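You operate a simulated robot arm through the tools that you are given. There is no shell and no other tool.

Carry out the task below with a simulated robot arm. There is one attempt and no reset: what you move stays moved.

JOB
Find the dead push switch in the tester and put it in the red tray.
Fine: power on, click both switches once each: the dead one's lamp shows red; power off before it comes out; the good one stays in its socket.

Only the result counts: the job must be done as asked and must still hold three seconds after the hand-in. Knocking over, shifting, dropping, spilling or breaking anything else fails it.

ROBOT AND FRAMES
A 6-joint arm with a two-finger parallel gripper, fixed in place. Base frame: the origin is at the foot of the arm, x ahead of it, y to its left, z up; the work surface is at about z = 0. Lengths are in m, angles in rad, forces in N, time in s.
With the tool pointing down near the work surface it reaches from about 0.12 to 0.5 m from the base axis. Its first joint turns from -1.257 to 1.257 rad. Payload 0.65 kg.
The TCP is the grasp point between the finger pads, 0.025 m short of the fingertips. In the tool frame z runs along the fingers and y along their closing line. The gripper opens to 0.076 m. The fingers are 0.018 m wide and 0.01 m thick; the gripper's body (0.036 by 0.078 m) begins 0.045 m behind the TCP.
Orientation is told as [roll, pitch, yaw] about the base's x, y, z axes, in that order, counted from this pose: with the fingers straight down and closing along the base's y, the tool's x points along the base's -x, its y along +y and its z along -z.

CONTROLS
- The arm moves only by the tool step_arm. Its argument "motion" is a list of rows, each an object of numbers (a shift or turn left out is 0, a gripper value left out holds the last): "gripper": the closure, from 0 (fully open) to 1 (shut); "x", "y", "z": the shift along the tool's x, y, z in m; "rx", "ry", "rz": the turn, a rotation vector about the tool's x, y, z in rad. In form: [{"gripper": .., "x": .., "y": .., "z": .., "rx": .., "ry": .., "rz": ..}, ...]. A call has 1 to 20 rows; each row is the pose to reach, as a shift and turn from the pose commanded when the call began, along the tool's axes at that moment. Each row takes 0.2 s and may step no farther than 0.05 m and 0.15 rad from the row before; otherwise, or with a gripper value out of range, the whole call is refused. Where a pose cannot be reached the arm comes as near as it can. A force on the tool above 40 N (or 10 N above the force at the start of the call, whichever is more), or a blocked arm, ends the call early, and 0.2 s more pass. The fingers move at their own pace (about 0.108 m/s each) and stop on an object; they squeeze with about 39 N. The grip force told is the motor's: it shows also when the fingers shut on nothing. Time passes only in rows, and 0.2 s behind the last, so rows that repeat a pose let the fingers close. The reply holds the time, the measured pose of the TCP, the force on the tool along the base axes, the opening and the grip force, in the units named above and with some noise, with the torque about the TCP (base axes, N m) and any sound that the robot's microphone picked up.
- Cameras (640 x 400 px; columns grow to the right, rows downward): "scene" is fixed at [0.0205, 0.2555, 0.4012]; the picture's right is [-0.97, -0.25, 0.00], its down [-0.15, 0.58, -0.80] and it looks along [0.20, -0.78, -0.60] (base axes); focal length 214 px, centre (320, 200). "wrist" rides on the gripper at [0.058, 0.011, -0.081] in the tool frame; the picture's right is [-0.18, 0.98, 0.00], its down [-0.75, -0.14, -0.64] and it looks along [-0.63, -0.12, 0.77] (tool axes); focal length 243 px, centre (320, 200). There is no depth. A picture from a camera that has moved, and an enlarged one, comes with that camera's place and axes in the base frame and with its lens.
- grab_frame(camera): a new picture of that camera. The clock stands still meanwhile.
- inspect(camera, box): a new picture of the part [left, top, right, bottom] of that camera's present view, enlarged. The clock stands still meanwhile.
- finish_job(): hands the job in; it is judged then, once.

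Nothing tells you positions but the pictures and the camera data. Unless the task says otherwise, let go and move clear before handing in.

The tools are called after "Request:" as a command line: name --argument value ..., lists and objects as JSON in quotes. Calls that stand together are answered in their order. step_arm: Moves the arm, as the interface text tells. Its arguments: {"type":"object","properties":{"motion":{"type":"array","items":{"type":"object","properties":{"gripper":{"type":"number"},"x":{"type":"number"},"y":{"type":"number"},"z":{"type":"number"},"rx":{"type":"number"},"ry":{"type":"number"},"rz":{"type":"number"}}}}},"required":["motion"]} The other tools are called the same way: grab_frame (camera) takes a picture; inspect (camera, box) takes an enlarged picture of a part of a camera's view; finish_job () hands the job in.

At the start:

```text
time: 0.0
tcp_pos: [0.2487, 0.0313, 0.297]
tool_rot: [0.0, 0.001, 0.0]
wrist_force: [0.9, -0.3, 0.4]
wrist_torque: [0.01, -0.02, 0.01]
opening: 0.0759
gripper_force: 0.0
```

scene: 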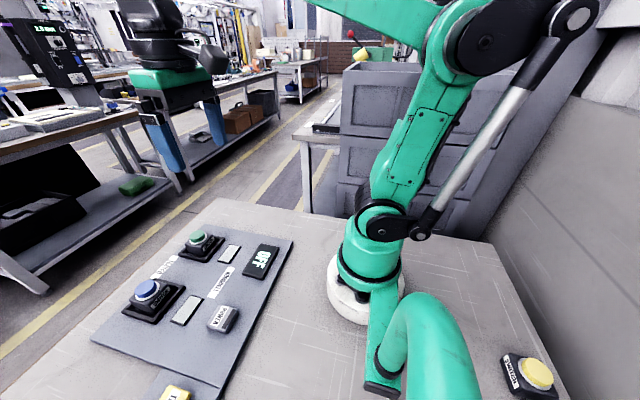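
wrist: 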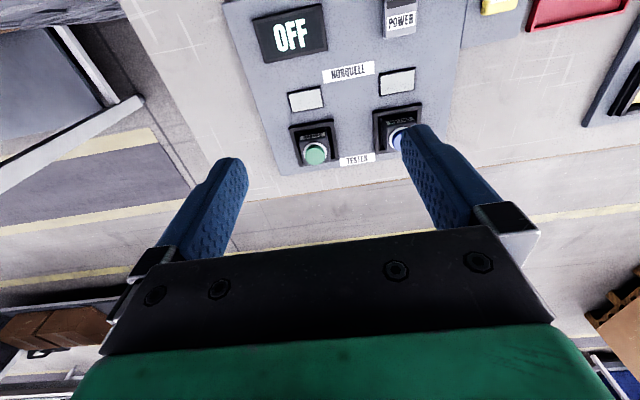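

I see a grey tester board with an OFF display, a POWER switch, two lamps and two push switches (green and blue). A red tray and other items lie off to one side, and I'll look closer before moving.

Request:
inspect --camera "scene" --box '[80, 200, 320, 400]'

Request:
inspect --camera "wrist" --box '[220, 0, 480, 180]'

Request:
inspect --camera "wrist" --box '[440, 0, 640, 140]'

Request:
inspect --camera "scene" --box '[440, 300, 640, 400]'

```text
2.00 times, centred on (200, 300) of scene
camera zoom: at [0.0205, 0.2555, 0.4012], right [-0.97, -0.25, 0.0], down [-0.15, 0.58, -0.8], along [0.2, -0.78, -0.6], focal length 429 px, centre (560, 0)
```

zoom: 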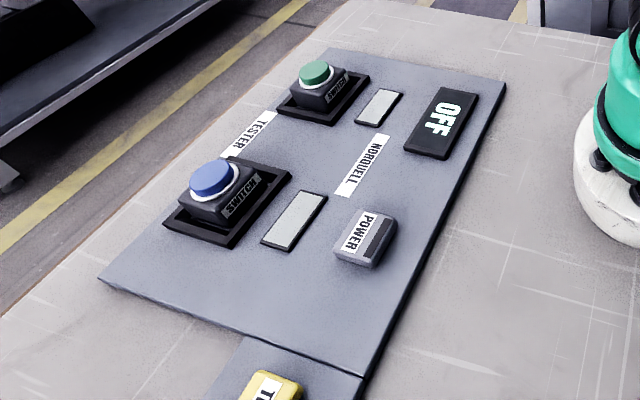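

```text
2.22 times, centred on (350, 90) of wrist
camera zoom: at [0.1891, 0.0414, 0.377], right [0.18, 0.98, 0.0], down [0.75, -0.14, 0.64], along [0.63, -0.12, -0.77], focal length 539 px, centre (253, 444)
```

zoom: 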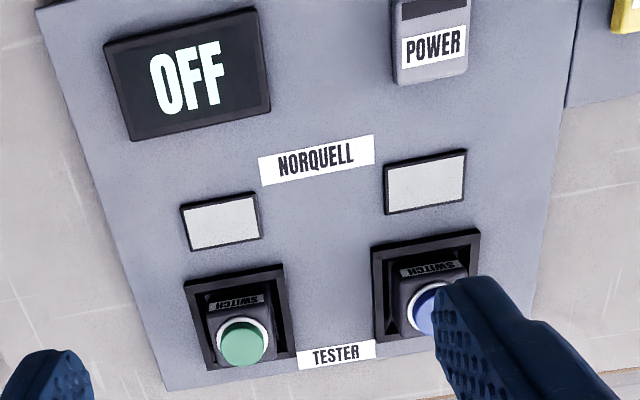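

```text
2.86 times, centred on (540, 70) of wrist
camera zoom: at [0.1891, 0.0414, 0.377], right [0.18, 0.98, 0.0], down [0.75, -0.14, 0.64], along [0.63, -0.12, -0.77], focal length 693 px, centre (-309, 571)
```

zoom: 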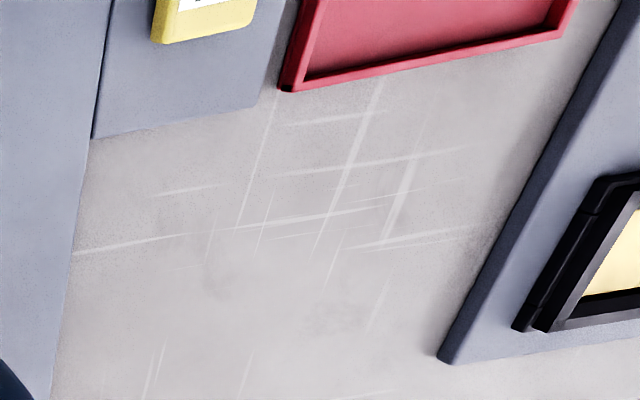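

```text
3.20 times, centred on (540, 350) of scene
camera zoom: at [0.0205, 0.2555, 0.4012], right [-0.97, -0.25, 0.0], down [-0.15, 0.58, -0.8], along [0.2, -0.78, -0.6], focal length 686 px, centre (-384, -280)
```

zoom: 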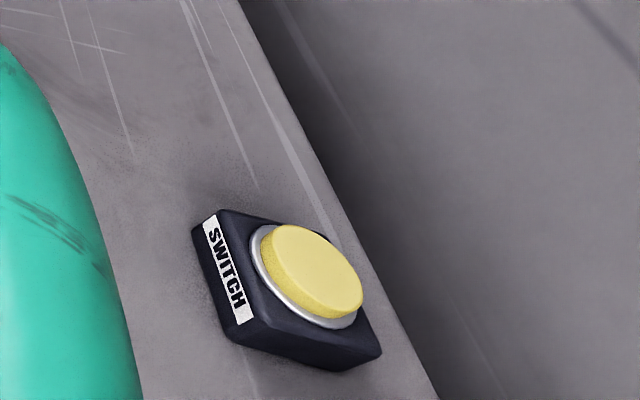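

The tester has a green switch near (0.37, 0.00), a blue one near (0.37, 0.125) and POWER near (0.225, 0.13). The red tray seems to be near (0.2, 0.35), so I'll move over to see the rest of the board and the tray.

Request:
step_arm --motion '[{"x": 0.02, "y": 0.03}, {"x": 0.04, "y": 0.06}, {"x": 0.06, "y": 0.09}, {"x": 0.08, "y": 0.12}, {"x": 0.08, "y": 0.15}]'

Request:
grab_frame --camera "wrist"

Request:
grab_frame --camera "scene"

```text
time: 1.2
tcp_pos: [0.1672, 0.1789, 0.2963]
tool_rot: [0.001, 0.0, -0.002]
wrist_force: [0.4, -0.7, 0.2]
wrist_torque: [-0.03, 0.01, 0.01]
opening: 0.0758
gripper_force: 0.0
```

```text
taken
camera wrist: at [0.1081, 0.19, 0.3758], right [0.19, 0.98, 0.0], down [0.75, -0.14, 0.64], along [0.63, -0.12, -0.77], focal length 243 px, centre (320, 200)
```

wrist: 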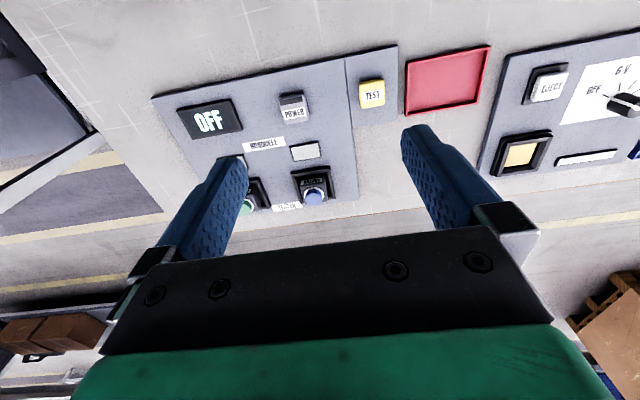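

```text
taken
```

scene: 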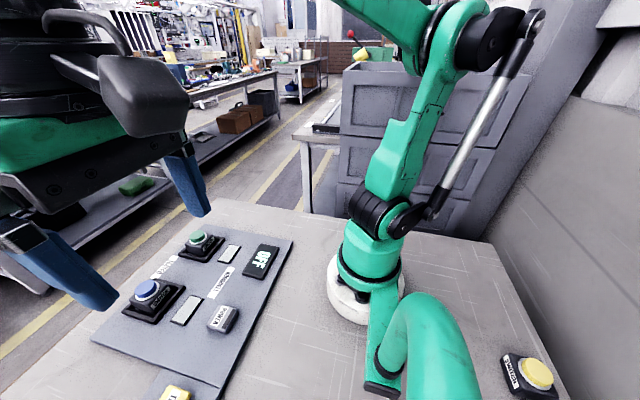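

Request:
inspect --camera "wrist" --box '[160, 40, 400, 210]'

Request:
inspect --camera "wrist" --box '[340, 30, 640, 210]'

Request:
inspect --camera "wrist" --box '[255, 80, 335, 140]'

```text
2.35 times, centred on (280, 125) of wrist
camera zoom: at [0.1081, 0.19, 0.3758], right [0.19, 0.98, 0.0], down [0.75, -0.14, 0.64], along [0.63, -0.12, -0.77], focal length 571 px, centre (414, 376)
```

zoom: 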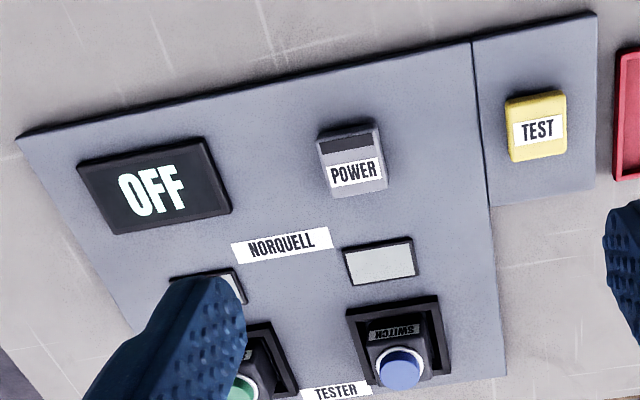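

```text
2.13 times, centred on (490, 120) of wrist
camera zoom: at [0.1081, 0.19, 0.3758], right [0.19, 0.98, 0.0], down [0.75, -0.14, 0.64], along [0.63, -0.12, -0.77], focal length 518 px, centre (-43, 371)
```

zoom: 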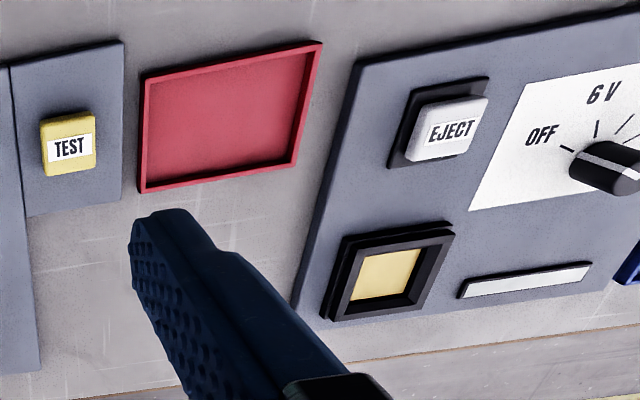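

```text
6.67 times, centred on (295, 110) of wrist
camera zoom: at [0.1081, 0.19, 0.3758], right [0.19, 0.98, 0.0], down [0.75, -0.14, 0.64], along [0.63, -0.12, -0.77], focal length 1618 px, centre (487, 800)
```

zoom: 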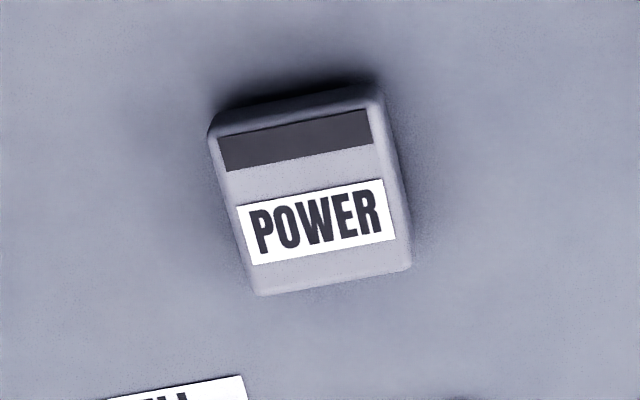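

The POWER button sits near (0.220, 0.130). There is also a TEST button and a second station with a dial and EJECT, and I'll leave both alone. I'll close the gripper and hover above POWER to check alignment.

Request:
step_arm --motion '[{"gripper": 1, "x": -0.018, "y": -0.016}, {"x": -0.036, "y": -0.033}, {"x": -0.054, "y": -0.049}, {"x": -0.054, "y": -0.049, "z": 0.04}, {"x": -0.054, "y": -0.049, "z": 0.08}, {"x": -0.054, "y": -0.049, "z": 0.12}, {"x": -0.054, "y": -0.049, "z": 0.16}, {"x": -0.054, "y": -0.049, "z": 0.176}]'

Request:
grab_frame --camera "wrist"

Request:
grab_frame --camera "scene"

```text
time: 3.0
tcp_pos: [0.2229, 0.1314, 0.1205]
tool_rot: [0.0, -0.001, 0.0]
wrist_force: [-0.3, 0.6, 0.1]
wrist_torque: [-0.01, -0.02, 0.0]
opening: 0.0002
gripper_force: 23.5
```

```text
taken
camera wrist: at [0.1643, 0.142, 0.2003], right [0.18, 0.98, 0.0], down [0.75, -0.14, 0.64], along [0.63, -0.12, -0.77], focal length 243 px, centre (320, 200)
```

wrist: 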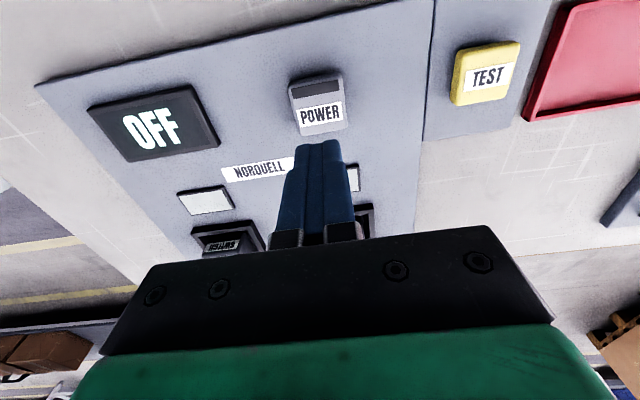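

```text
taken
```

scene: 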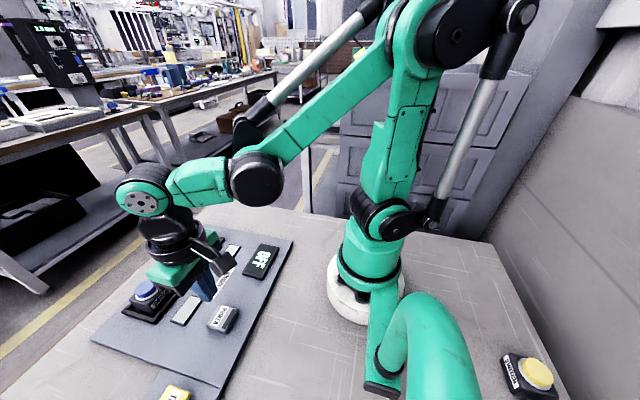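

The fingertips are lined up over POWER, within about 3 mm in y. I'll descend close to it and then press in small steps, watching the force and sound.

Request:
step_arm --motion '[{"y": -0.0025, "z": 0.03}, {"y": -0.0025, "z": 0.055}, {"y": -0.0025, "z": 0.06}]'

Request:
grab_frame --camera "wrist"

Request:
inspect --camera "scene" --box '[120, 200, 320, 360]'

```text
time: 3.8
tcp_pos: [0.2221, 0.1292, 0.0617]
tool_rot: [0.001, 0.0, -0.001]
wrist_force: [-0.3, -0.8, 0.1]
wrist_torque: [0.0, 0.02, -0.03]
opening: 0.0
gripper_force: 23.7
```

```text
taken
camera wrist: at [0.1642, 0.1398, 0.1411], right [0.18, 0.98, 0.0], down [0.75, -0.14, 0.64], along [0.63, -0.12, -0.77], focal length 243 px, centre (320, 200)
```

wrist: 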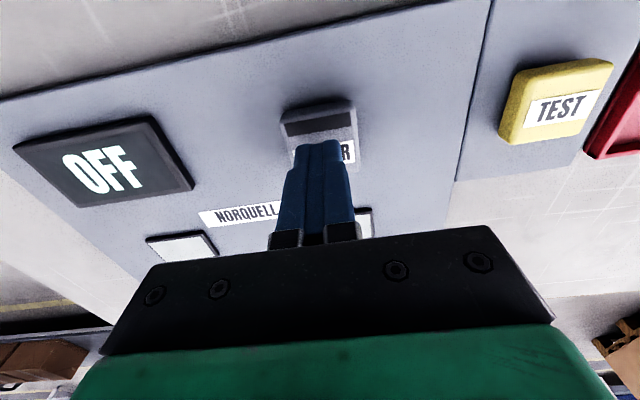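

```text
2.50 times, centred on (220, 280) of scene
camera zoom: at [0.0205, 0.2555, 0.4012], right [-0.97, -0.25, 0.0], down [-0.15, 0.58, -0.8], along [0.2, -0.78, -0.6], focal length 536 px, centre (570, 0)
```

zoom: 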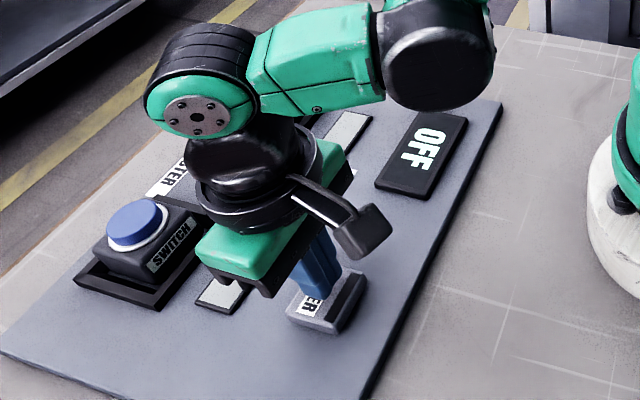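

The fingertips are just above the POWER cap, with the tip at z≈0.037 and the tip centred on the button. I'll press down in 2 mm steps.

Request:
step_arm --motion '[{"x": 0.001, "z": 0.002}, {"x": 0.001, "z": 0.004}, {"x": 0.001, "z": 0.006}, {"x": 0.001, "z": 0.008}]'

```text
time: 4.8
tcp_pos: [0.2228, 0.1291, 0.053]
tool_rot: [-0.001, -0.001, -0.002]
wrist_force: [0.3, -0.6, -0.7]
wrist_torque: [0.0, -0.03, 0.01]
opening: 0.0
gripper_force: 23.7
```

No contact yet with the tip at about z=0.028, so I'll keep descending in small steps.

Request:
step_arm --motion '[{"z": 0.0015}, {"z": 0.003}, {"z": 0.0045}]'

Request:
inspect --camera "scene" --box '[170, 240, 290, 340]'

```text
time: 5.6
tcp_pos: [0.2221, 0.1287, 0.049]
tool_rot: [0.001, 0.001, -0.001]
wrist_force: [-0.8, 1.0, 3.0]
wrist_torque: [0.05, 0.02, -0.03]
opening: 0.0
gripper_force: 23.3
heard: click
```

```text
4.00 times, centred on (230, 290) of scene
camera zoom: at [0.0205, 0.2555, 0.4012], right [-0.97, -0.25, 0.0], down [-0.15, 0.58, -0.8], along [0.2, -0.78, -0.6], focal length 858 px, centre (680, -160)
```

zoom: 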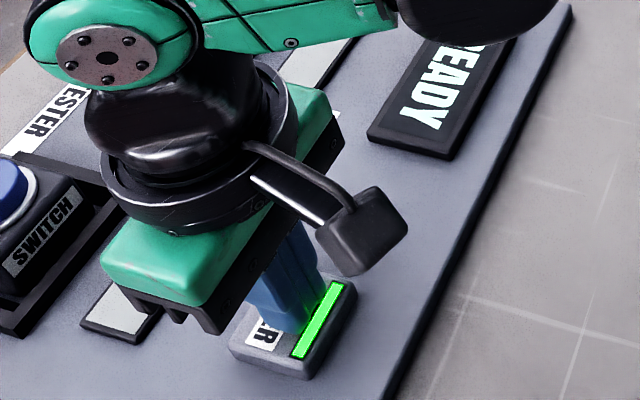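

POWER clicked: the display reads READY and its bar is lit green. I'll lift and hover above the blue switch to locate its cap.

Request:
step_arm --motion '[{"z": -0.01}, {"z": -0.04}, {"z": -0.08}, {"z": -0.1, "x": -0.03}, {"z": -0.1, "x": -0.07}, {"z": -0.1, "x": -0.11}, {"z": -0.1, "x": -0.145}, {"z": -0.1, "x": -0.145}]'

Request:
grab_frame --camera "wrist"

Request:
grab_frame --camera "scene"

```text
time: 7.4
tcp_pos: [0.3663, 0.1297, 0.1472]
tool_rot: [0.0, -0.001, -0.002]
wrist_force: [0.2, 0.8, 0.0]
wrist_torque: [0.03, -0.01, -0.02]
opening: 0.0002
gripper_force: 23.5
```

```text
taken
camera wrist: at [0.3075, 0.1402, 0.2269], right [0.18, 0.98, 0.0], down [0.75, -0.14, 0.64], along [0.63, -0.12, -0.77], focal length 243 px, centre (320, 200)
```

wrist: 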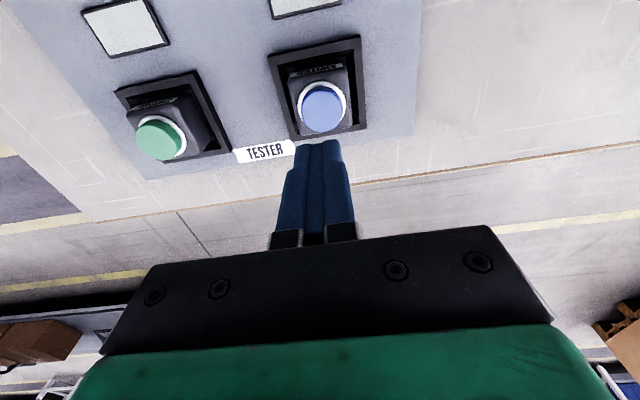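

```text
taken
```

scene: 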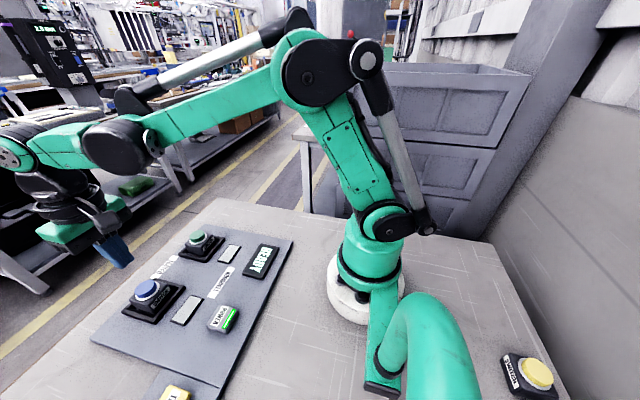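

The blue cap is near (0.367, 0.129) with its top at z≈0.05, and the fingers are directly above it. I'll go down close, then press slowly.

Request:
step_arm --motion '[{"x": -0.001, "z": 0.03}, {"x": -0.001, "z": 0.055}, {"x": -0.001, "z": 0.06}, {"x": -0.001, "z": 0.06}]'

Request:
grab_frame --camera "wrist"

Request:
inspect --camera "scene" --box '[60, 220, 260, 380]'

```text
time: 8.4
tcp_pos: [0.3678, 0.1302, 0.0886]
tool_rot: [-0.001, 0.0, 0.0]
wrist_force: [-0.3, -0.4, 0.5]
wrist_torque: [0.0, -0.01, -0.01]
opening: 0.0
gripper_force: 23.9
```

```text
taken
camera wrist: at [0.3088, 0.1404, 0.1683], right [0.18, 0.98, 0.0], down [0.75, -0.14, 0.64], along [0.63, -0.12, -0.77], focal length 243 px, centre (320, 200)
```

wrist: 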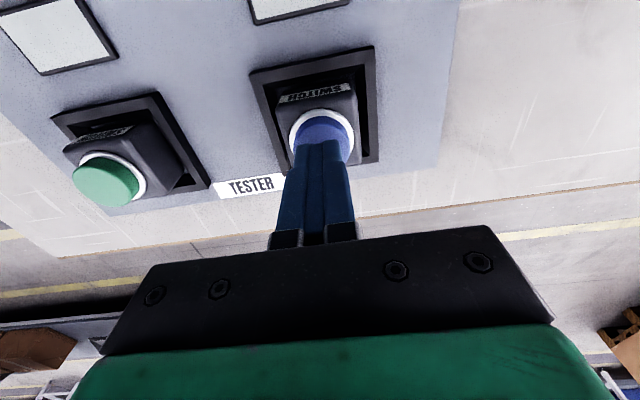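

```text
2.50 times, centred on (160, 300) of scene
camera zoom: at [0.0205, 0.2555, 0.4012], right [-0.97, -0.25, 0.0], down [-0.15, 0.58, -0.8], along [0.2, -0.78, -0.6], focal length 536 px, centre (720, -50)
```

zoom: 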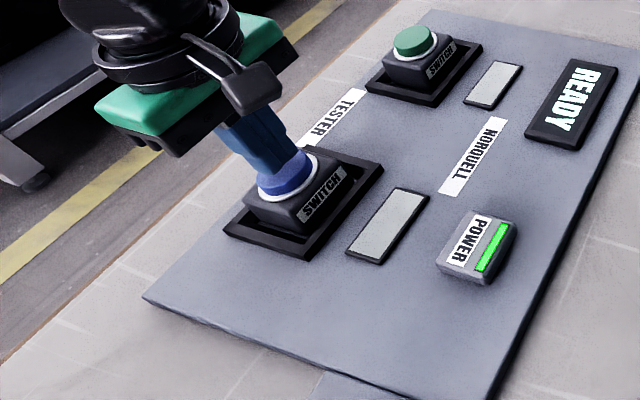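

The tip is centred over the blue cap with the tip at z≈0.064. I'll press slowly.

Request:
step_arm --motion '[{"y": -0.0005, "z": 0.002}, {"y": -0.0005, "z": 0.004}, {"y": -0.0005, "z": 0.006}, {"y": -0.0005, "z": 0.008}]'

```text
time: 9.4
tcp_pos: [0.3675, 0.1277, 0.0805]
tool_rot: [0.0, 0.0, 0.001]
wrist_force: [0.1, -0.8, 0.3]
wrist_torque: [0.0, -0.03, -0.02]
opening: 0.0
gripper_force: 24.0
```

Request:
step_arm --motion '[{"y": 0.001, "z": 0.0015}, {"y": 0.001, "z": 0.003}, {"y": 0.001, "z": 0.0045}]'

Request:
inspect --camera "scene" --box '[60, 220, 260, 380]'

```text
time: 10.2
tcp_pos: [0.3673, 0.1287, 0.0766]
tool_rot: [0.001, 0.0, 0.001]
wrist_force: [2.2, 0.5, 4.9]
wrist_torque: [0.04, -0.07, 0.03]
opening: 0.0001
gripper_force: 23.4
heard: click
```

```text
2.50 times, centred on (160, 300) of scene
camera zoom: at [0.0205, 0.2555, 0.4012], right [-0.97, -0.25, 0.0], down [-0.15, 0.58, -0.8], along [0.2, -0.78, -0.6], focal length 536 px, centre (720, -50)
```

zoom: 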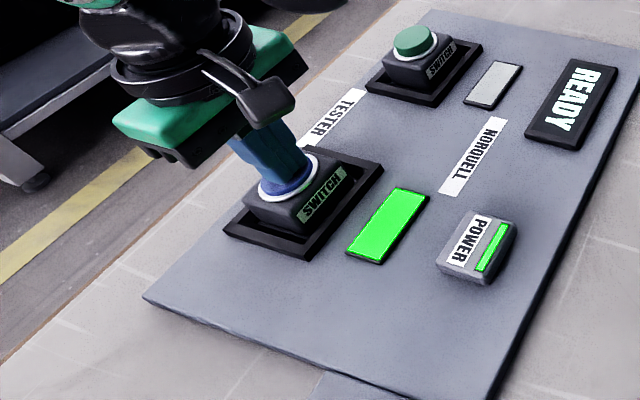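

The blue switch clicked and its lamp is green, so it looks good. I'll lift straight up and go to the green switch near (0.368, -0.001).

Request:
step_arm --motion '[{"z": -0.01}, {"z": -0.04}, {"z": -0.07}, {"z": -0.07, "y": -0.035}, {"z": -0.07, "y": -0.07}, {"z": -0.07, "y": -0.105}, {"z": -0.07, "y": -0.13, "x": -0.001}, {"z": -0.07, "y": -0.13, "x": -0.001}]'

Request:
grab_frame --camera "wrist"

Request:
grab_frame --camera "scene"

```text
time: 12.0
tcp_pos: [0.369, -0.0009, 0.1456]
tool_rot: [0.0, -0.001, 0.0]
wrist_force: [-0.3, 0.5, 0.0]
wrist_torque: [0.0, 0.04, -0.01]
opening: 0.0001
gripper_force: 23.6
```

```text
taken
camera wrist: at [0.3094, 0.0107, 0.225], right [0.18, 0.98, 0.0], down [0.75, -0.14, 0.64], along [0.63, -0.12, -0.77], focal length 243 px, centre (320, 200)
```

wrist: 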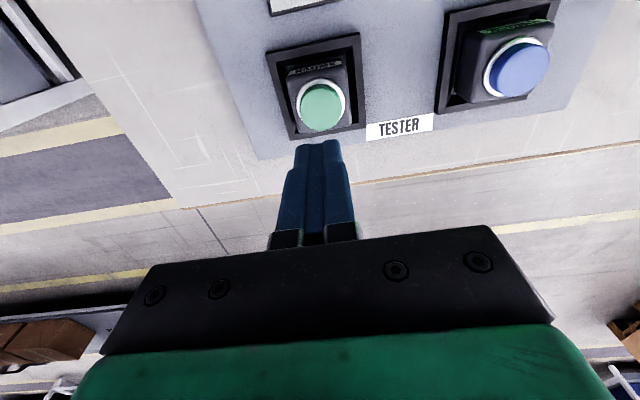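

```text
taken
```

scene: 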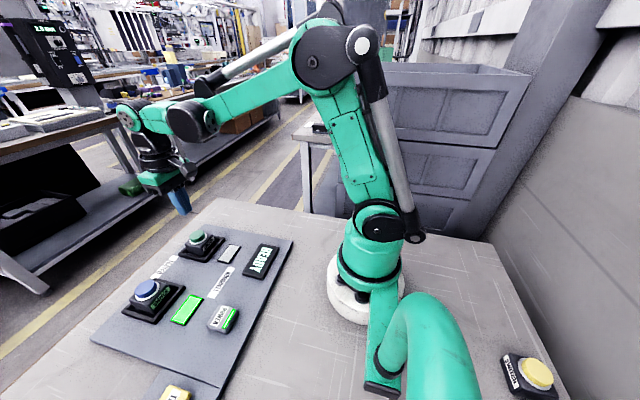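

The green cap is right under the fingers, with the same picture offset the blue one had. I'll press it the same way.

Request:
step_arm --motion '[{"z": 0.03}, {"z": 0.055}, {"z": 0.06}, {"z": 0.062}, {"z": 0.064}, {"z": 0.0655}]'

```text
time: 13.4
tcp_pos: [0.3685, 0.001, 0.082]
tool_rot: [0.0, 0.002, 0.0]
wrist_force: [0.1, -1.7, 1.5]
wrist_torque: [-0.02, 0.0, 0.03]
opening: 0.0003
gripper_force: 23.0
```

Request:
step_arm --motion '[{"z": 0.0015}, {"z": 0.003}, {"z": 0.0045}]'

Request:
inspect --camera "scene" --box '[100, 200, 300, 360]'

```text
time: 14.2
tcp_pos: [0.3678, -0.0014, 0.0749]
tool_rot: [0.001, 0.0, -0.001]
wrist_force: [0.3, -1.2, 6.9]
wrist_torque: [-0.02, -0.01, -0.01]
opening: 0.0002
gripper_force: 23.1
heard: click
```

```text
2.50 times, centred on (200, 280) of scene
camera zoom: at [0.0205, 0.2555, 0.4012], right [-0.97, -0.25, 0.0], down [-0.15, 0.58, -0.8], along [0.2, -0.78, -0.6], focal length 536 px, centre (620, 0)
```

zoom: 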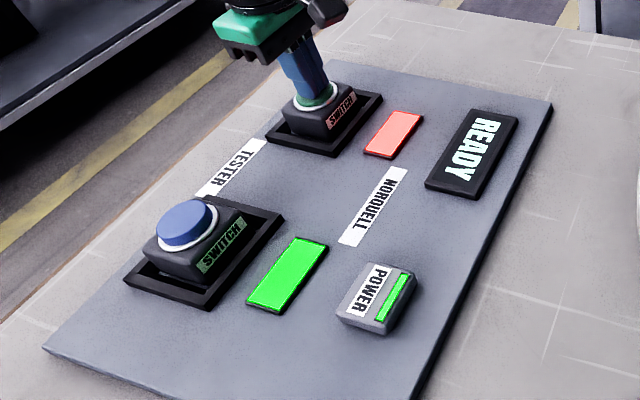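

The green switch's lamp shows red, so the green switch is the dead one. I'll lift and return to POWER to switch off.

Request:
step_arm --motion '[{"z": -0.01}, {"z": -0.04}, {"z": -0.07}, {"z": -0.07, "x": 0.03, "y": 0.027}, {"z": -0.07, "x": 0.06, "y": 0.054}, {"z": -0.07, "x": 0.09, "y": 0.081}, {"z": -0.07, "x": 0.12, "y": 0.108}, {"z": -0.07, "x": 0.147, "y": 0.13}, {"z": -0.07, "x": 0.147, "y": 0.13}]'

Request:
grab_frame --camera "wrist"

Request:
grab_frame --camera "scene"

```text
time: 16.2
tcp_pos: [0.2211, 0.1304, 0.1485]
tool_rot: [-0.001, -0.001, -0.001]
wrist_force: [-0.3, -0.4, -0.3]
wrist_torque: [-0.02, 0.01, 0.01]
opening: 0.0
gripper_force: 23.7
```

```text
taken
camera wrist: at [0.1616, 0.1413, 0.2285], right [0.19, 0.98, 0.0], down [0.75, -0.14, 0.64], along [0.63, -0.12, -0.77], focal length 243 px, centre (320, 200)
```

wrist: 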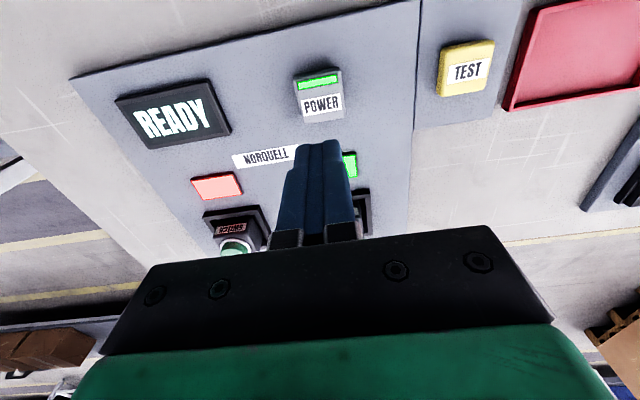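

```text
taken
```

scene: 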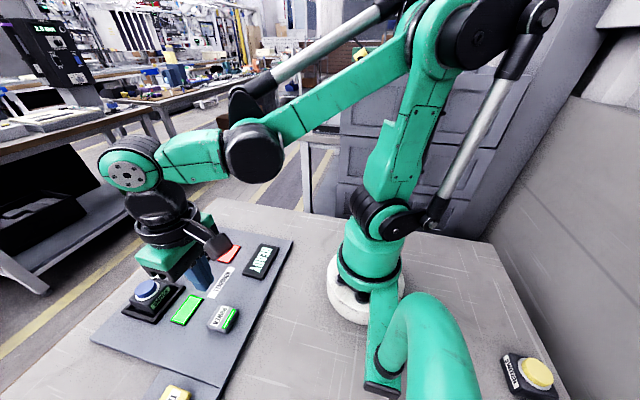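

I'm back above POWER with both lamps visible, red for green and green for blue. I'll press POWER once to switch off.

Request:
step_arm --motion '[{"y": -0.001, "z": 0.04}, {"y": -0.001, "z": 0.08}, {"y": -0.001, "z": 0.09}, {"y": -0.001, "z": 0.093}, {"y": -0.001, "z": 0.0955}, {"y": -0.001, "z": 0.0975}]'

Request:
inspect --camera "scene" --box '[100, 200, 300, 360]'

```text
time: 17.6
tcp_pos: [0.2204, 0.1297, 0.0486]
tool_rot: [-0.001, 0.0, -0.002]
wrist_force: [-2.0, 0.5, 3.2]
wrist_torque: [0.05, 0.02, 0.0]
opening: 0.0002
gripper_force: 22.8
heard: click
```

```text
2.50 times, centred on (200, 280) of scene
camera zoom: at [0.0205, 0.2555, 0.4012], right [-0.97, -0.25, 0.0], down [-0.15, 0.58, -0.8], along [0.2, -0.78, -0.6], focal length 536 px, centre (620, 0)
```

zoom: 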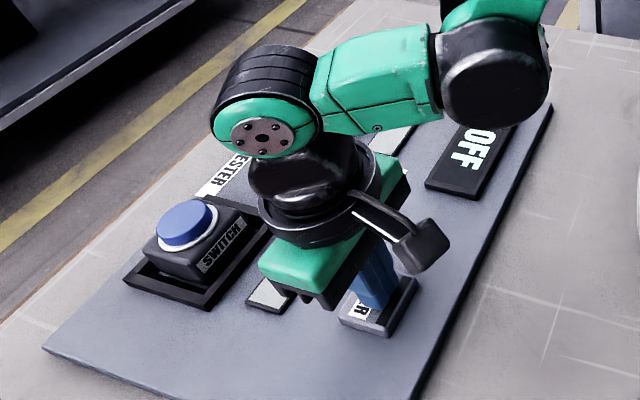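

POWER clicked again and the display reads OFF. I'll lift, open the gripper, and hover over the green switch to measure its body and socket.

Request:
step_arm --motion '[{"z": -0.01}, {"z": -0.05}, {"z": -0.09}, {"gripper": 0, "z": -0.11, "x": -0.03, "y": -0.027}, {"z": -0.11, "x": -0.06, "y": -0.054}, {"z": -0.11, "x": -0.09, "y": -0.081}, {"z": -0.11, "x": -0.12, "y": -0.108}, {"z": -0.11, "x": -0.12, "y": -0.13}, {"z": -0.11, "x": -0.12, "y": -0.13}]'

Request:
grab_frame --camera "wrist"

Request:
inspect --camera "scene" --box '[160, 215, 260, 285]'

Request:
inspect --camera "scene" --box '[100, 260, 220, 340]'

```text
time: 19.6
tcp_pos: [0.341, -0.0023, 0.1572]
tool_rot: [-0.001, 0.001, 0.0]
wrist_force: [0.0, 0.2, -0.6]
wrist_torque: [0.02, 0.0, -0.01]
opening: 0.076
gripper_force: 0.1
```

```text
taken
camera wrist: at [0.2826, 0.0092, 0.2375], right [0.18, 0.98, 0.0], down [0.75, -0.14, 0.64], along [0.63, -0.12, -0.77], focal length 243 px, centre (320, 200)
```

wrist: 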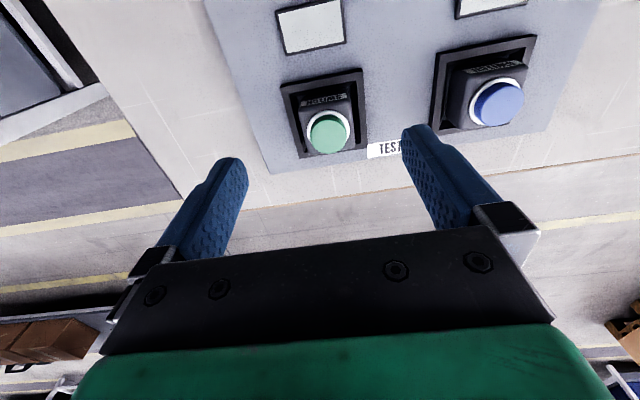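

```text
5.71 times, centred on (210, 250) of scene
camera zoom: at [0.0205, 0.2555, 0.4012], right [-0.97, -0.25, 0.0], down [-0.15, 0.58, -0.8], along [0.2, -0.78, -0.6], focal length 1226 px, centre (949, -86)
```

zoom: 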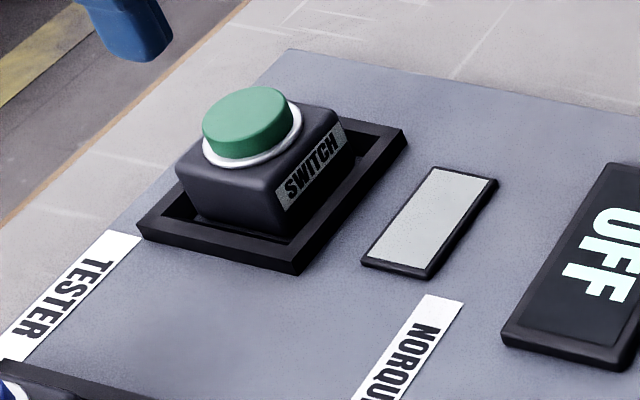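

```text
5.00 times, centred on (160, 300) of scene
camera zoom: at [0.0205, 0.2555, 0.4012], right [-0.97, -0.25, 0.0], down [-0.15, 0.58, -0.8], along [0.2, -0.78, -0.6], focal length 1072 px, centre (1120, -300)
```

zoom: 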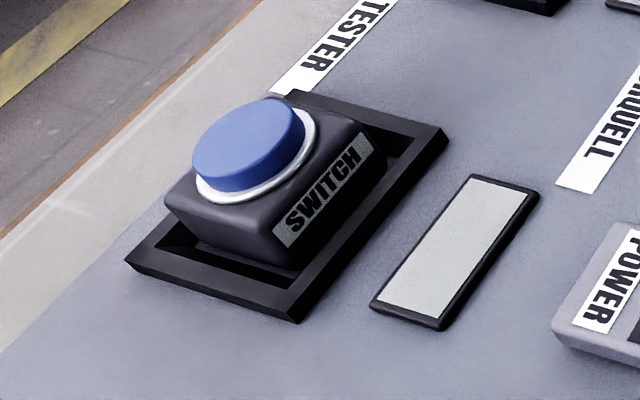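

The green switch sits in a framed socket, with a body about 0.04 wide centred near (0.367, 0.000) and its body top around z≈0.04. I'll move over it with open fingers and check alignment before going down.

Request:
step_arm --motion '[{"gripper": 0, "x": -0.0255, "z": 0.02}, {"x": -0.0255, "z": 0.05}, {"x": -0.0255, "z": 0.068}, {"x": -0.0255, "z": 0.068}]'

Request:
grab_frame --camera "wrist"

Request:
inspect --camera "scene" --box '[140, 200, 260, 280]'

```text
time: 20.6
tcp_pos: [0.3669, -0.0012, 0.09]
tool_rot: [0.001, 0.001, -0.001]
wrist_force: [0.4, -0.1, -0.6]
wrist_torque: [0.0, -0.03, -0.02]
opening: 0.0763
gripper_force: 0.1
```

```text
taken
camera wrist: at [0.3075, 0.0098, 0.1701], right [0.18, 0.98, 0.0], down [0.75, -0.14, 0.64], along [0.63, -0.12, -0.77], focal length 243 px, centre (320, 200)
```

wrist: 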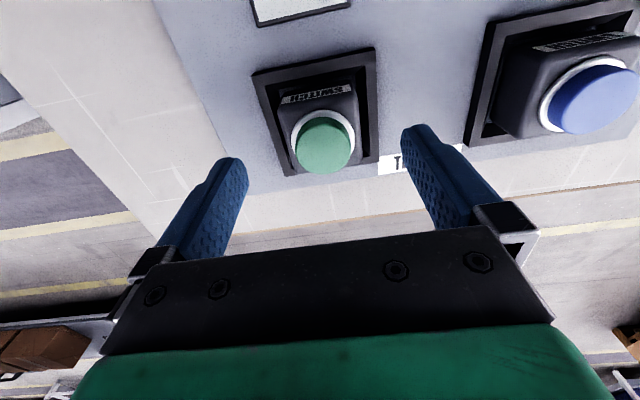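

```text
5.00 times, centred on (200, 240) of scene
camera zoom: at [0.0205, 0.2555, 0.4012], right [-0.97, -0.25, 0.0], down [-0.15, 0.58, -0.8], along [0.2, -0.78, -0.6], focal length 1072 px, centre (920, 0)
```

zoom: 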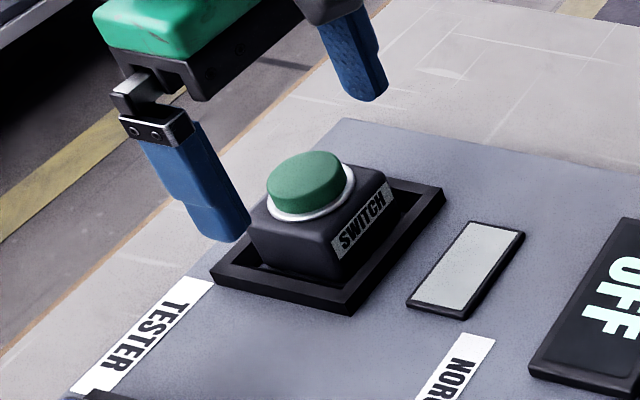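

Request:
inspect --camera "wrist" --box '[240, 40, 400, 180]'

```text
2.86 times, centred on (320, 110) of wrist
camera zoom: at [0.3075, 0.0098, 0.1701], right [0.18, 0.98, 0.0], down [0.75, -0.14, 0.64], along [0.63, -0.12, -0.77], focal length 693 px, centre (320, 457)
```

zoom: 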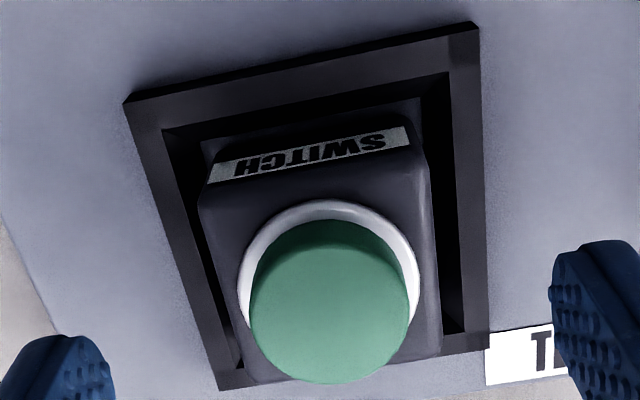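

The body measures about 0.04 × 0.04, centred at y≈0.0005, and the socket frame top is near z≈0.016. I'll lower so the tips end just above the frame, then check before closing.

Request:
step_arm --motion '[{"y": 0.001, "z": 0.015}, {"y": 0.001, "z": 0.03}, {"y": 0.001, "z": 0.037}, {"y": 0.001, "z": 0.041}, {"y": 0.001, "z": 0.041}]'

Request:
inspect --camera "scene" --box '[150, 205, 250, 275]'

Request:
grab_frame --camera "wrist"

```text
time: 21.8
tcp_pos: [0.3669, -0.0005, 0.0488]
tool_rot: [0.0, 0.0, -0.001]
wrist_force: [-0.8, 0.3, -0.6]
wrist_torque: [-0.03, 0.02, -0.01]
opening: 0.076
gripper_force: 0.0
```

```text
5.71 times, centred on (200, 240) of scene
camera zoom: at [0.0205, 0.2555, 0.4012], right [-0.97, -0.25, 0.0], down [-0.15, 0.58, -0.8], along [0.2, -0.78, -0.6], focal length 1226 px, centre (1006, -29)
```

zoom: 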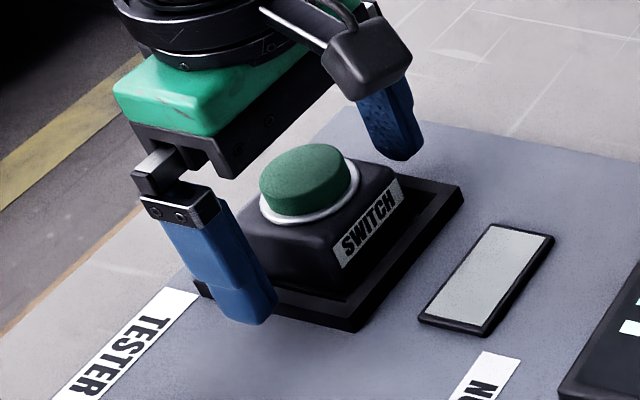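

```text
taken
camera wrist: at [0.3077, 0.0113, 0.1294], right [0.18, 0.98, 0.0], down [0.75, -0.14, 0.64], along [0.63, -0.12, -0.77], focal length 243 px, centre (320, 200)
```

wrist: 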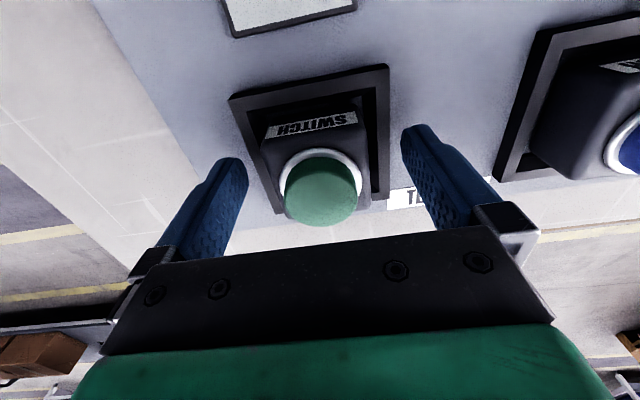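

The fingers straddle the switch body with the tips about 7 mm above the socket frame. I'll lower 2 mm more and close on the body.

Request:
step_arm --motion '[{"z": 0.002}, {"z": 0.002, "gripper": 0.4}, {"z": 0.002, "gripper": 1}, {"z": 0.002, "gripper": 1}, {"z": 0.002, "gripper": 1}]'

Request:
grab_frame --camera "wrist"

Request:
inspect --camera "scene" --box '[150, 205, 250, 275]'

```text
time: 23.0
tcp_pos: [0.367, 0.0003, 0.0481]
tool_rot: [0.001, 0.001, -0.001]
wrist_force: [0.9, 0.4, 0.1]
wrist_torque: [-0.04, 0.02, 0.01]
opening: 0.0433
gripper_force: 38.8
```

```text
taken
camera wrist: at [0.3079, 0.0108, 0.1278], right [0.18, 0.98, 0.0], down [0.75, -0.14, 0.64], along [0.63, -0.12, -0.77], focal length 243 px, centre (320, 200)
```

wrist: 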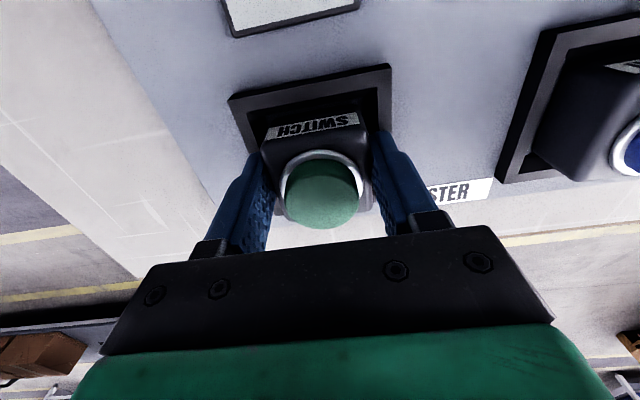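

```text
5.71 times, centred on (200, 240) of scene
camera zoom: at [0.0205, 0.2555, 0.4012], right [-0.97, -0.25, 0.0], down [-0.15, 0.58, -0.8], along [0.2, -0.78, -0.6], focal length 1226 px, centre (1006, -29)
```

zoom: 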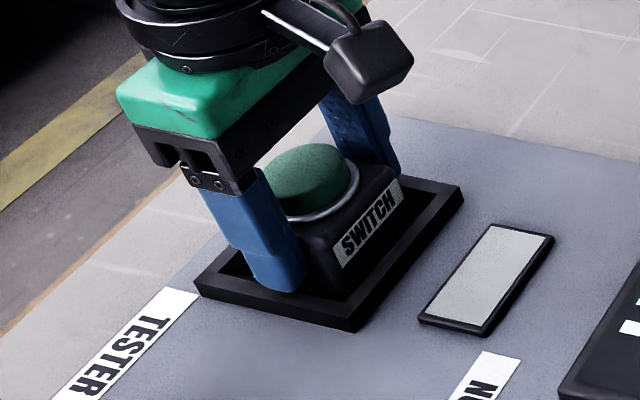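

The body is gripped at an opening of 0.043 with about 39 N. I'll pull it straight up slowly and check that it comes out of the socket.

Request:
step_arm --motion '[{"z": -0.003}, {"z": -0.006}, {"z": -0.01}, {"z": -0.015}, {"z": -0.02}, {"z": -0.03}, {"z": -0.04}]'

Request:
inspect --camera "scene" --box '[130, 185, 270, 285]'

Request:
grab_frame --camera "wrist"

```text
time: 24.6
tcp_pos: [0.3653, -0.0016, 0.088]
tool_rot: [0.0, 0.0, 0.002]
wrist_force: [0.3, 0.8, -0.7]
wrist_torque: [-0.03, 0.01, -0.01]
opening: 0.0433
gripper_force: 39.1
```

```text
4.00 times, centred on (200, 235) of scene
camera zoom: at [0.0205, 0.2555, 0.4012], right [-0.97, -0.25, 0.0], down [-0.15, 0.58, -0.8], along [0.2, -0.78, -0.6], focal length 858 px, centre (800, 60)
```

zoom: 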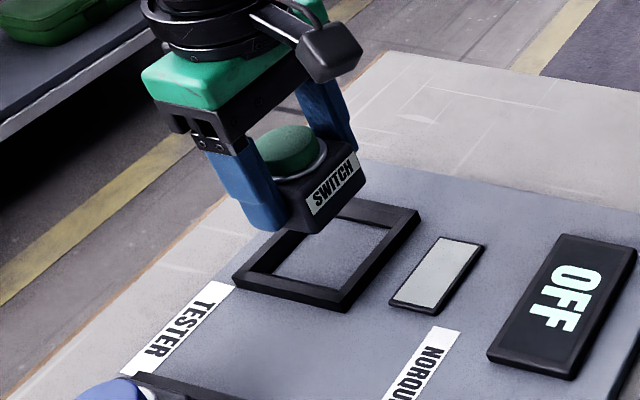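

```text
taken
camera wrist: at [0.307, 0.0096, 0.1685], right [0.18, 0.98, 0.0], down [0.75, -0.14, 0.64], along [0.63, -0.12, -0.77], focal length 243 px, centre (320, 200)
```

wrist: 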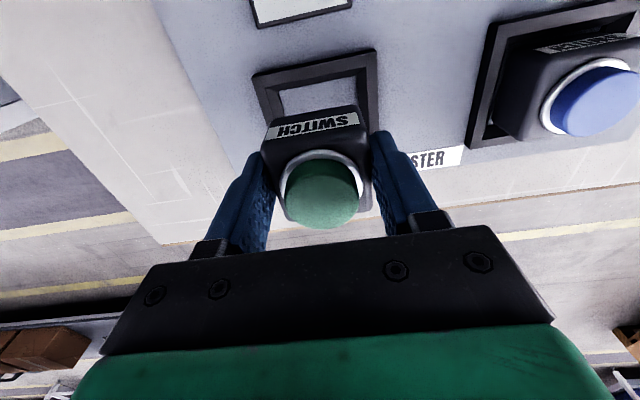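

The green switch is out of its socket and held securely. The red tray centre is near (0.2325, 0.343), so I'll lift further and carry the switch over, clear of the blue switch and the buttons.

Request:
step_arm --motion '[{"z": -0.03}, {"z": -0.06}, {"z": -0.07, "x": 0.0075, "y": 0.019}, {"z": -0.07, "x": 0.0225, "y": 0.0571}, {"z": -0.07, "x": 0.0374, "y": 0.0952}, {"z": -0.07, "x": 0.0524, "y": 0.1333}, {"z": -0.07, "x": 0.0674, "y": 0.1714}, {"z": -0.07, "x": 0.0824, "y": 0.2095}, {"z": -0.07, "x": 0.0974, "y": 0.2476}, {"z": -0.07, "x": 0.1123, "y": 0.2857}, {"z": -0.07, "x": 0.1273, "y": 0.3237}, {"z": -0.07, "x": 0.1347, "y": 0.3427}, {"z": -0.07, "x": 0.1347, "y": 0.3427}]'

Request:
grab_frame --camera "wrist"

Request:
grab_frame --camera "scene"

```text
time: 27.4
tcp_pos: [0.2315, 0.3432, 0.1567]
tool_rot: [0.0, 0.001, -0.002]
wrist_force: [-0.1, -0.6, -0.9]
wrist_torque: [0.01, -0.02, -0.03]
opening: 0.0433
gripper_force: 39.3
```

```text
taken
camera wrist: at [0.1728, 0.3551, 0.2373], right [0.19, 0.98, 0.0], down [0.75, -0.14, 0.64], along [0.63, -0.12, -0.77], focal length 243 px, centre (320, 200)
```

wrist: 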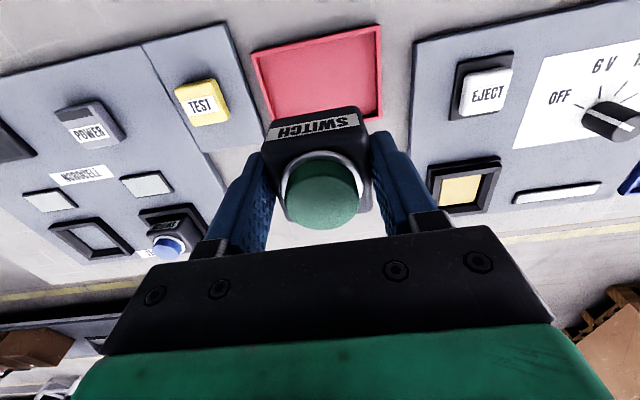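

```text
taken
```

scene: 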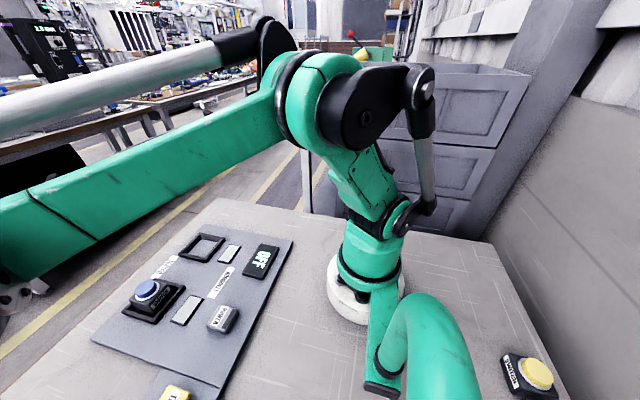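

The switch is over the tray, whose edges I read as x 0.198–0.271 and y 0.294–0.396. I'll nudge to its centre, descend most of the way, then look again.

Request:
step_arm --motion '[{"x": -0.0025, "y": 0.0015, "z": 0.03}, {"x": -0.0025, "y": 0.0015, "z": 0.06}, {"x": -0.0025, "y": 0.0015, "z": 0.085}, {"x": -0.0025, "y": 0.0015, "z": 0.1}, {"x": -0.0025, "y": 0.0015, "z": 0.1}]'

Request:
grab_frame --camera "wrist"

```text
time: 28.6
tcp_pos: [0.2338, 0.3448, 0.0566]
tool_rot: [0.0, 0.0, 0.0]
wrist_force: [0.0, -0.6, -0.1]
wrist_torque: [0.0, 0.0, -0.02]
opening: 0.0431
gripper_force: 38.7
```

```text
taken
camera wrist: at [0.1751, 0.3556, 0.1365], right [0.18, 0.98, 0.0], down [0.75, -0.14, 0.64], along [0.63, -0.12, -0.77], focal length 243 px, centre (320, 200)
```

wrist: 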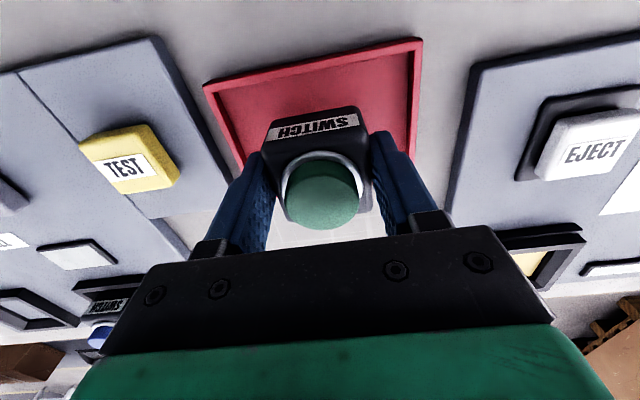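

The switch is centred over the tray and I'm lowering gently to find the floor.

Request:
step_arm --motion '[{"z": 0.003}, {"z": 0.006}, {"z": 0.008}, {"z": 0.01}]'

```text
time: 29.6
tcp_pos: [0.2349, 0.3443, 0.0483]
tool_rot: [0.001, 0.0, 0.001]
wrist_force: [-0.3, 1.0, -1.5]
wrist_torque: [0.0, 0.03, 0.01]
opening: 0.0432
gripper_force: 39.0
```

Request:
step_arm --motion '[{"z": 0.0015}, {"z": 0.003}]'

Request:
grab_frame --camera "wrist"

```text
time: 30.2
tcp_pos: [0.235, 0.3447, 0.0447]
tool_rot: [0.0, 0.0, 0.001]
wrist_force: [-0.2, 1.3, -0.9]
wrist_torque: [0.01, 0.02, -0.01]
opening: 0.0434
gripper_force: 39.1
```

```text
taken
camera wrist: at [0.1761, 0.3554, 0.1244], right [0.18, 0.98, 0.0], down [0.75, -0.14, 0.64], along [0.63, -0.12, -0.77], focal length 243 px, centre (320, 200)
```

wrist: 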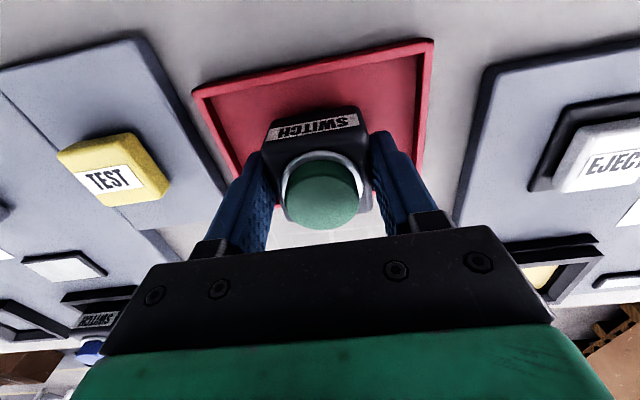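

No contact force yet, with the TCP at about 0.0445. I'll continue in 1.5 mm steps.

Request:
step_arm --motion '[{"z": 0.0015}, {"z": 0.003}]'

```text
time: 30.8
tcp_pos: [0.234, 0.3435, 0.0419]
tool_rot: [0.001, 0.0, -0.001]
wrist_force: [-0.3, 0.8, -0.5]
wrist_torque: [0.03, 0.0, -0.01]
opening: 0.0433
gripper_force: 39.2
```

Request:
step_arm --motion '[{"z": 0.0015}, {"z": 0.0025}]'

Request:
inspect --camera "wrist" --box '[180, 30, 450, 240]'

```text
time: 31.4
tcp_pos: [0.2352, 0.3445, 0.0401]
tool_rot: [0.0, -0.002, 0.001]
wrist_force: [0.8, -0.1, 21.1]
wrist_torque: [-0.03, -0.1, 0.02]
opening: 0.0434
gripper_force: 38.7
```

```text
1.90 times, centred on (315, 135) of wrist
camera zoom: at [0.1756, 0.3549, 0.1196], right [0.18, 0.98, 0.0], down [0.75, -0.14, 0.64], along [0.63, -0.12, -0.77], focal length 462 px, centre (330, 324)
```

zoom: 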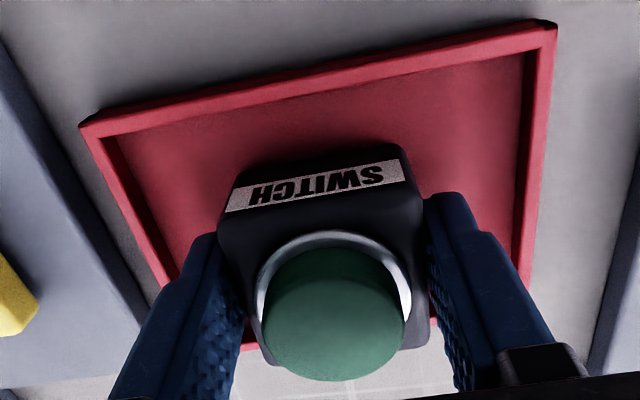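

The switch has touched the tray floor, reading 21 N, and its whole body is inside the tray rim. I'll ease up half a millimetre, open partway, and lift straight clear.

Request:
step_arm --motion '[{"z": -0.0008}, {"z": -0.0008}, {"z": -0.0008, "gripper": 0.35}, {"z": -0.0008, "gripper": 0.25}, {"z": -0.0008, "gripper": 0.25}]'

Request:
inspect --camera "wrist" --box '[180, 30, 450, 240]'

```text
time: 32.6
tcp_pos: [0.2349, 0.3433, 0.0402]
tool_rot: [0.0, 0.001, -0.001]
wrist_force: [0.4, 0.7, 0.3]
wrist_torque: [0.01, 0.02, 0.02]
opening: 0.0571
gripper_force: 0.1
```

```text
1.90 times, centred on (315, 135) of wrist
camera zoom: at [0.1753, 0.3546, 0.1196], right [0.18, 0.98, 0.0], down [0.75, -0.14, 0.64], along [0.63, -0.12, -0.77], focal length 462 px, centre (330, 324)
```

zoom: 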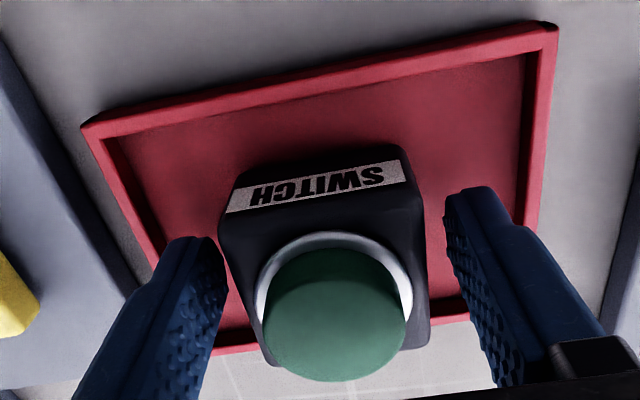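

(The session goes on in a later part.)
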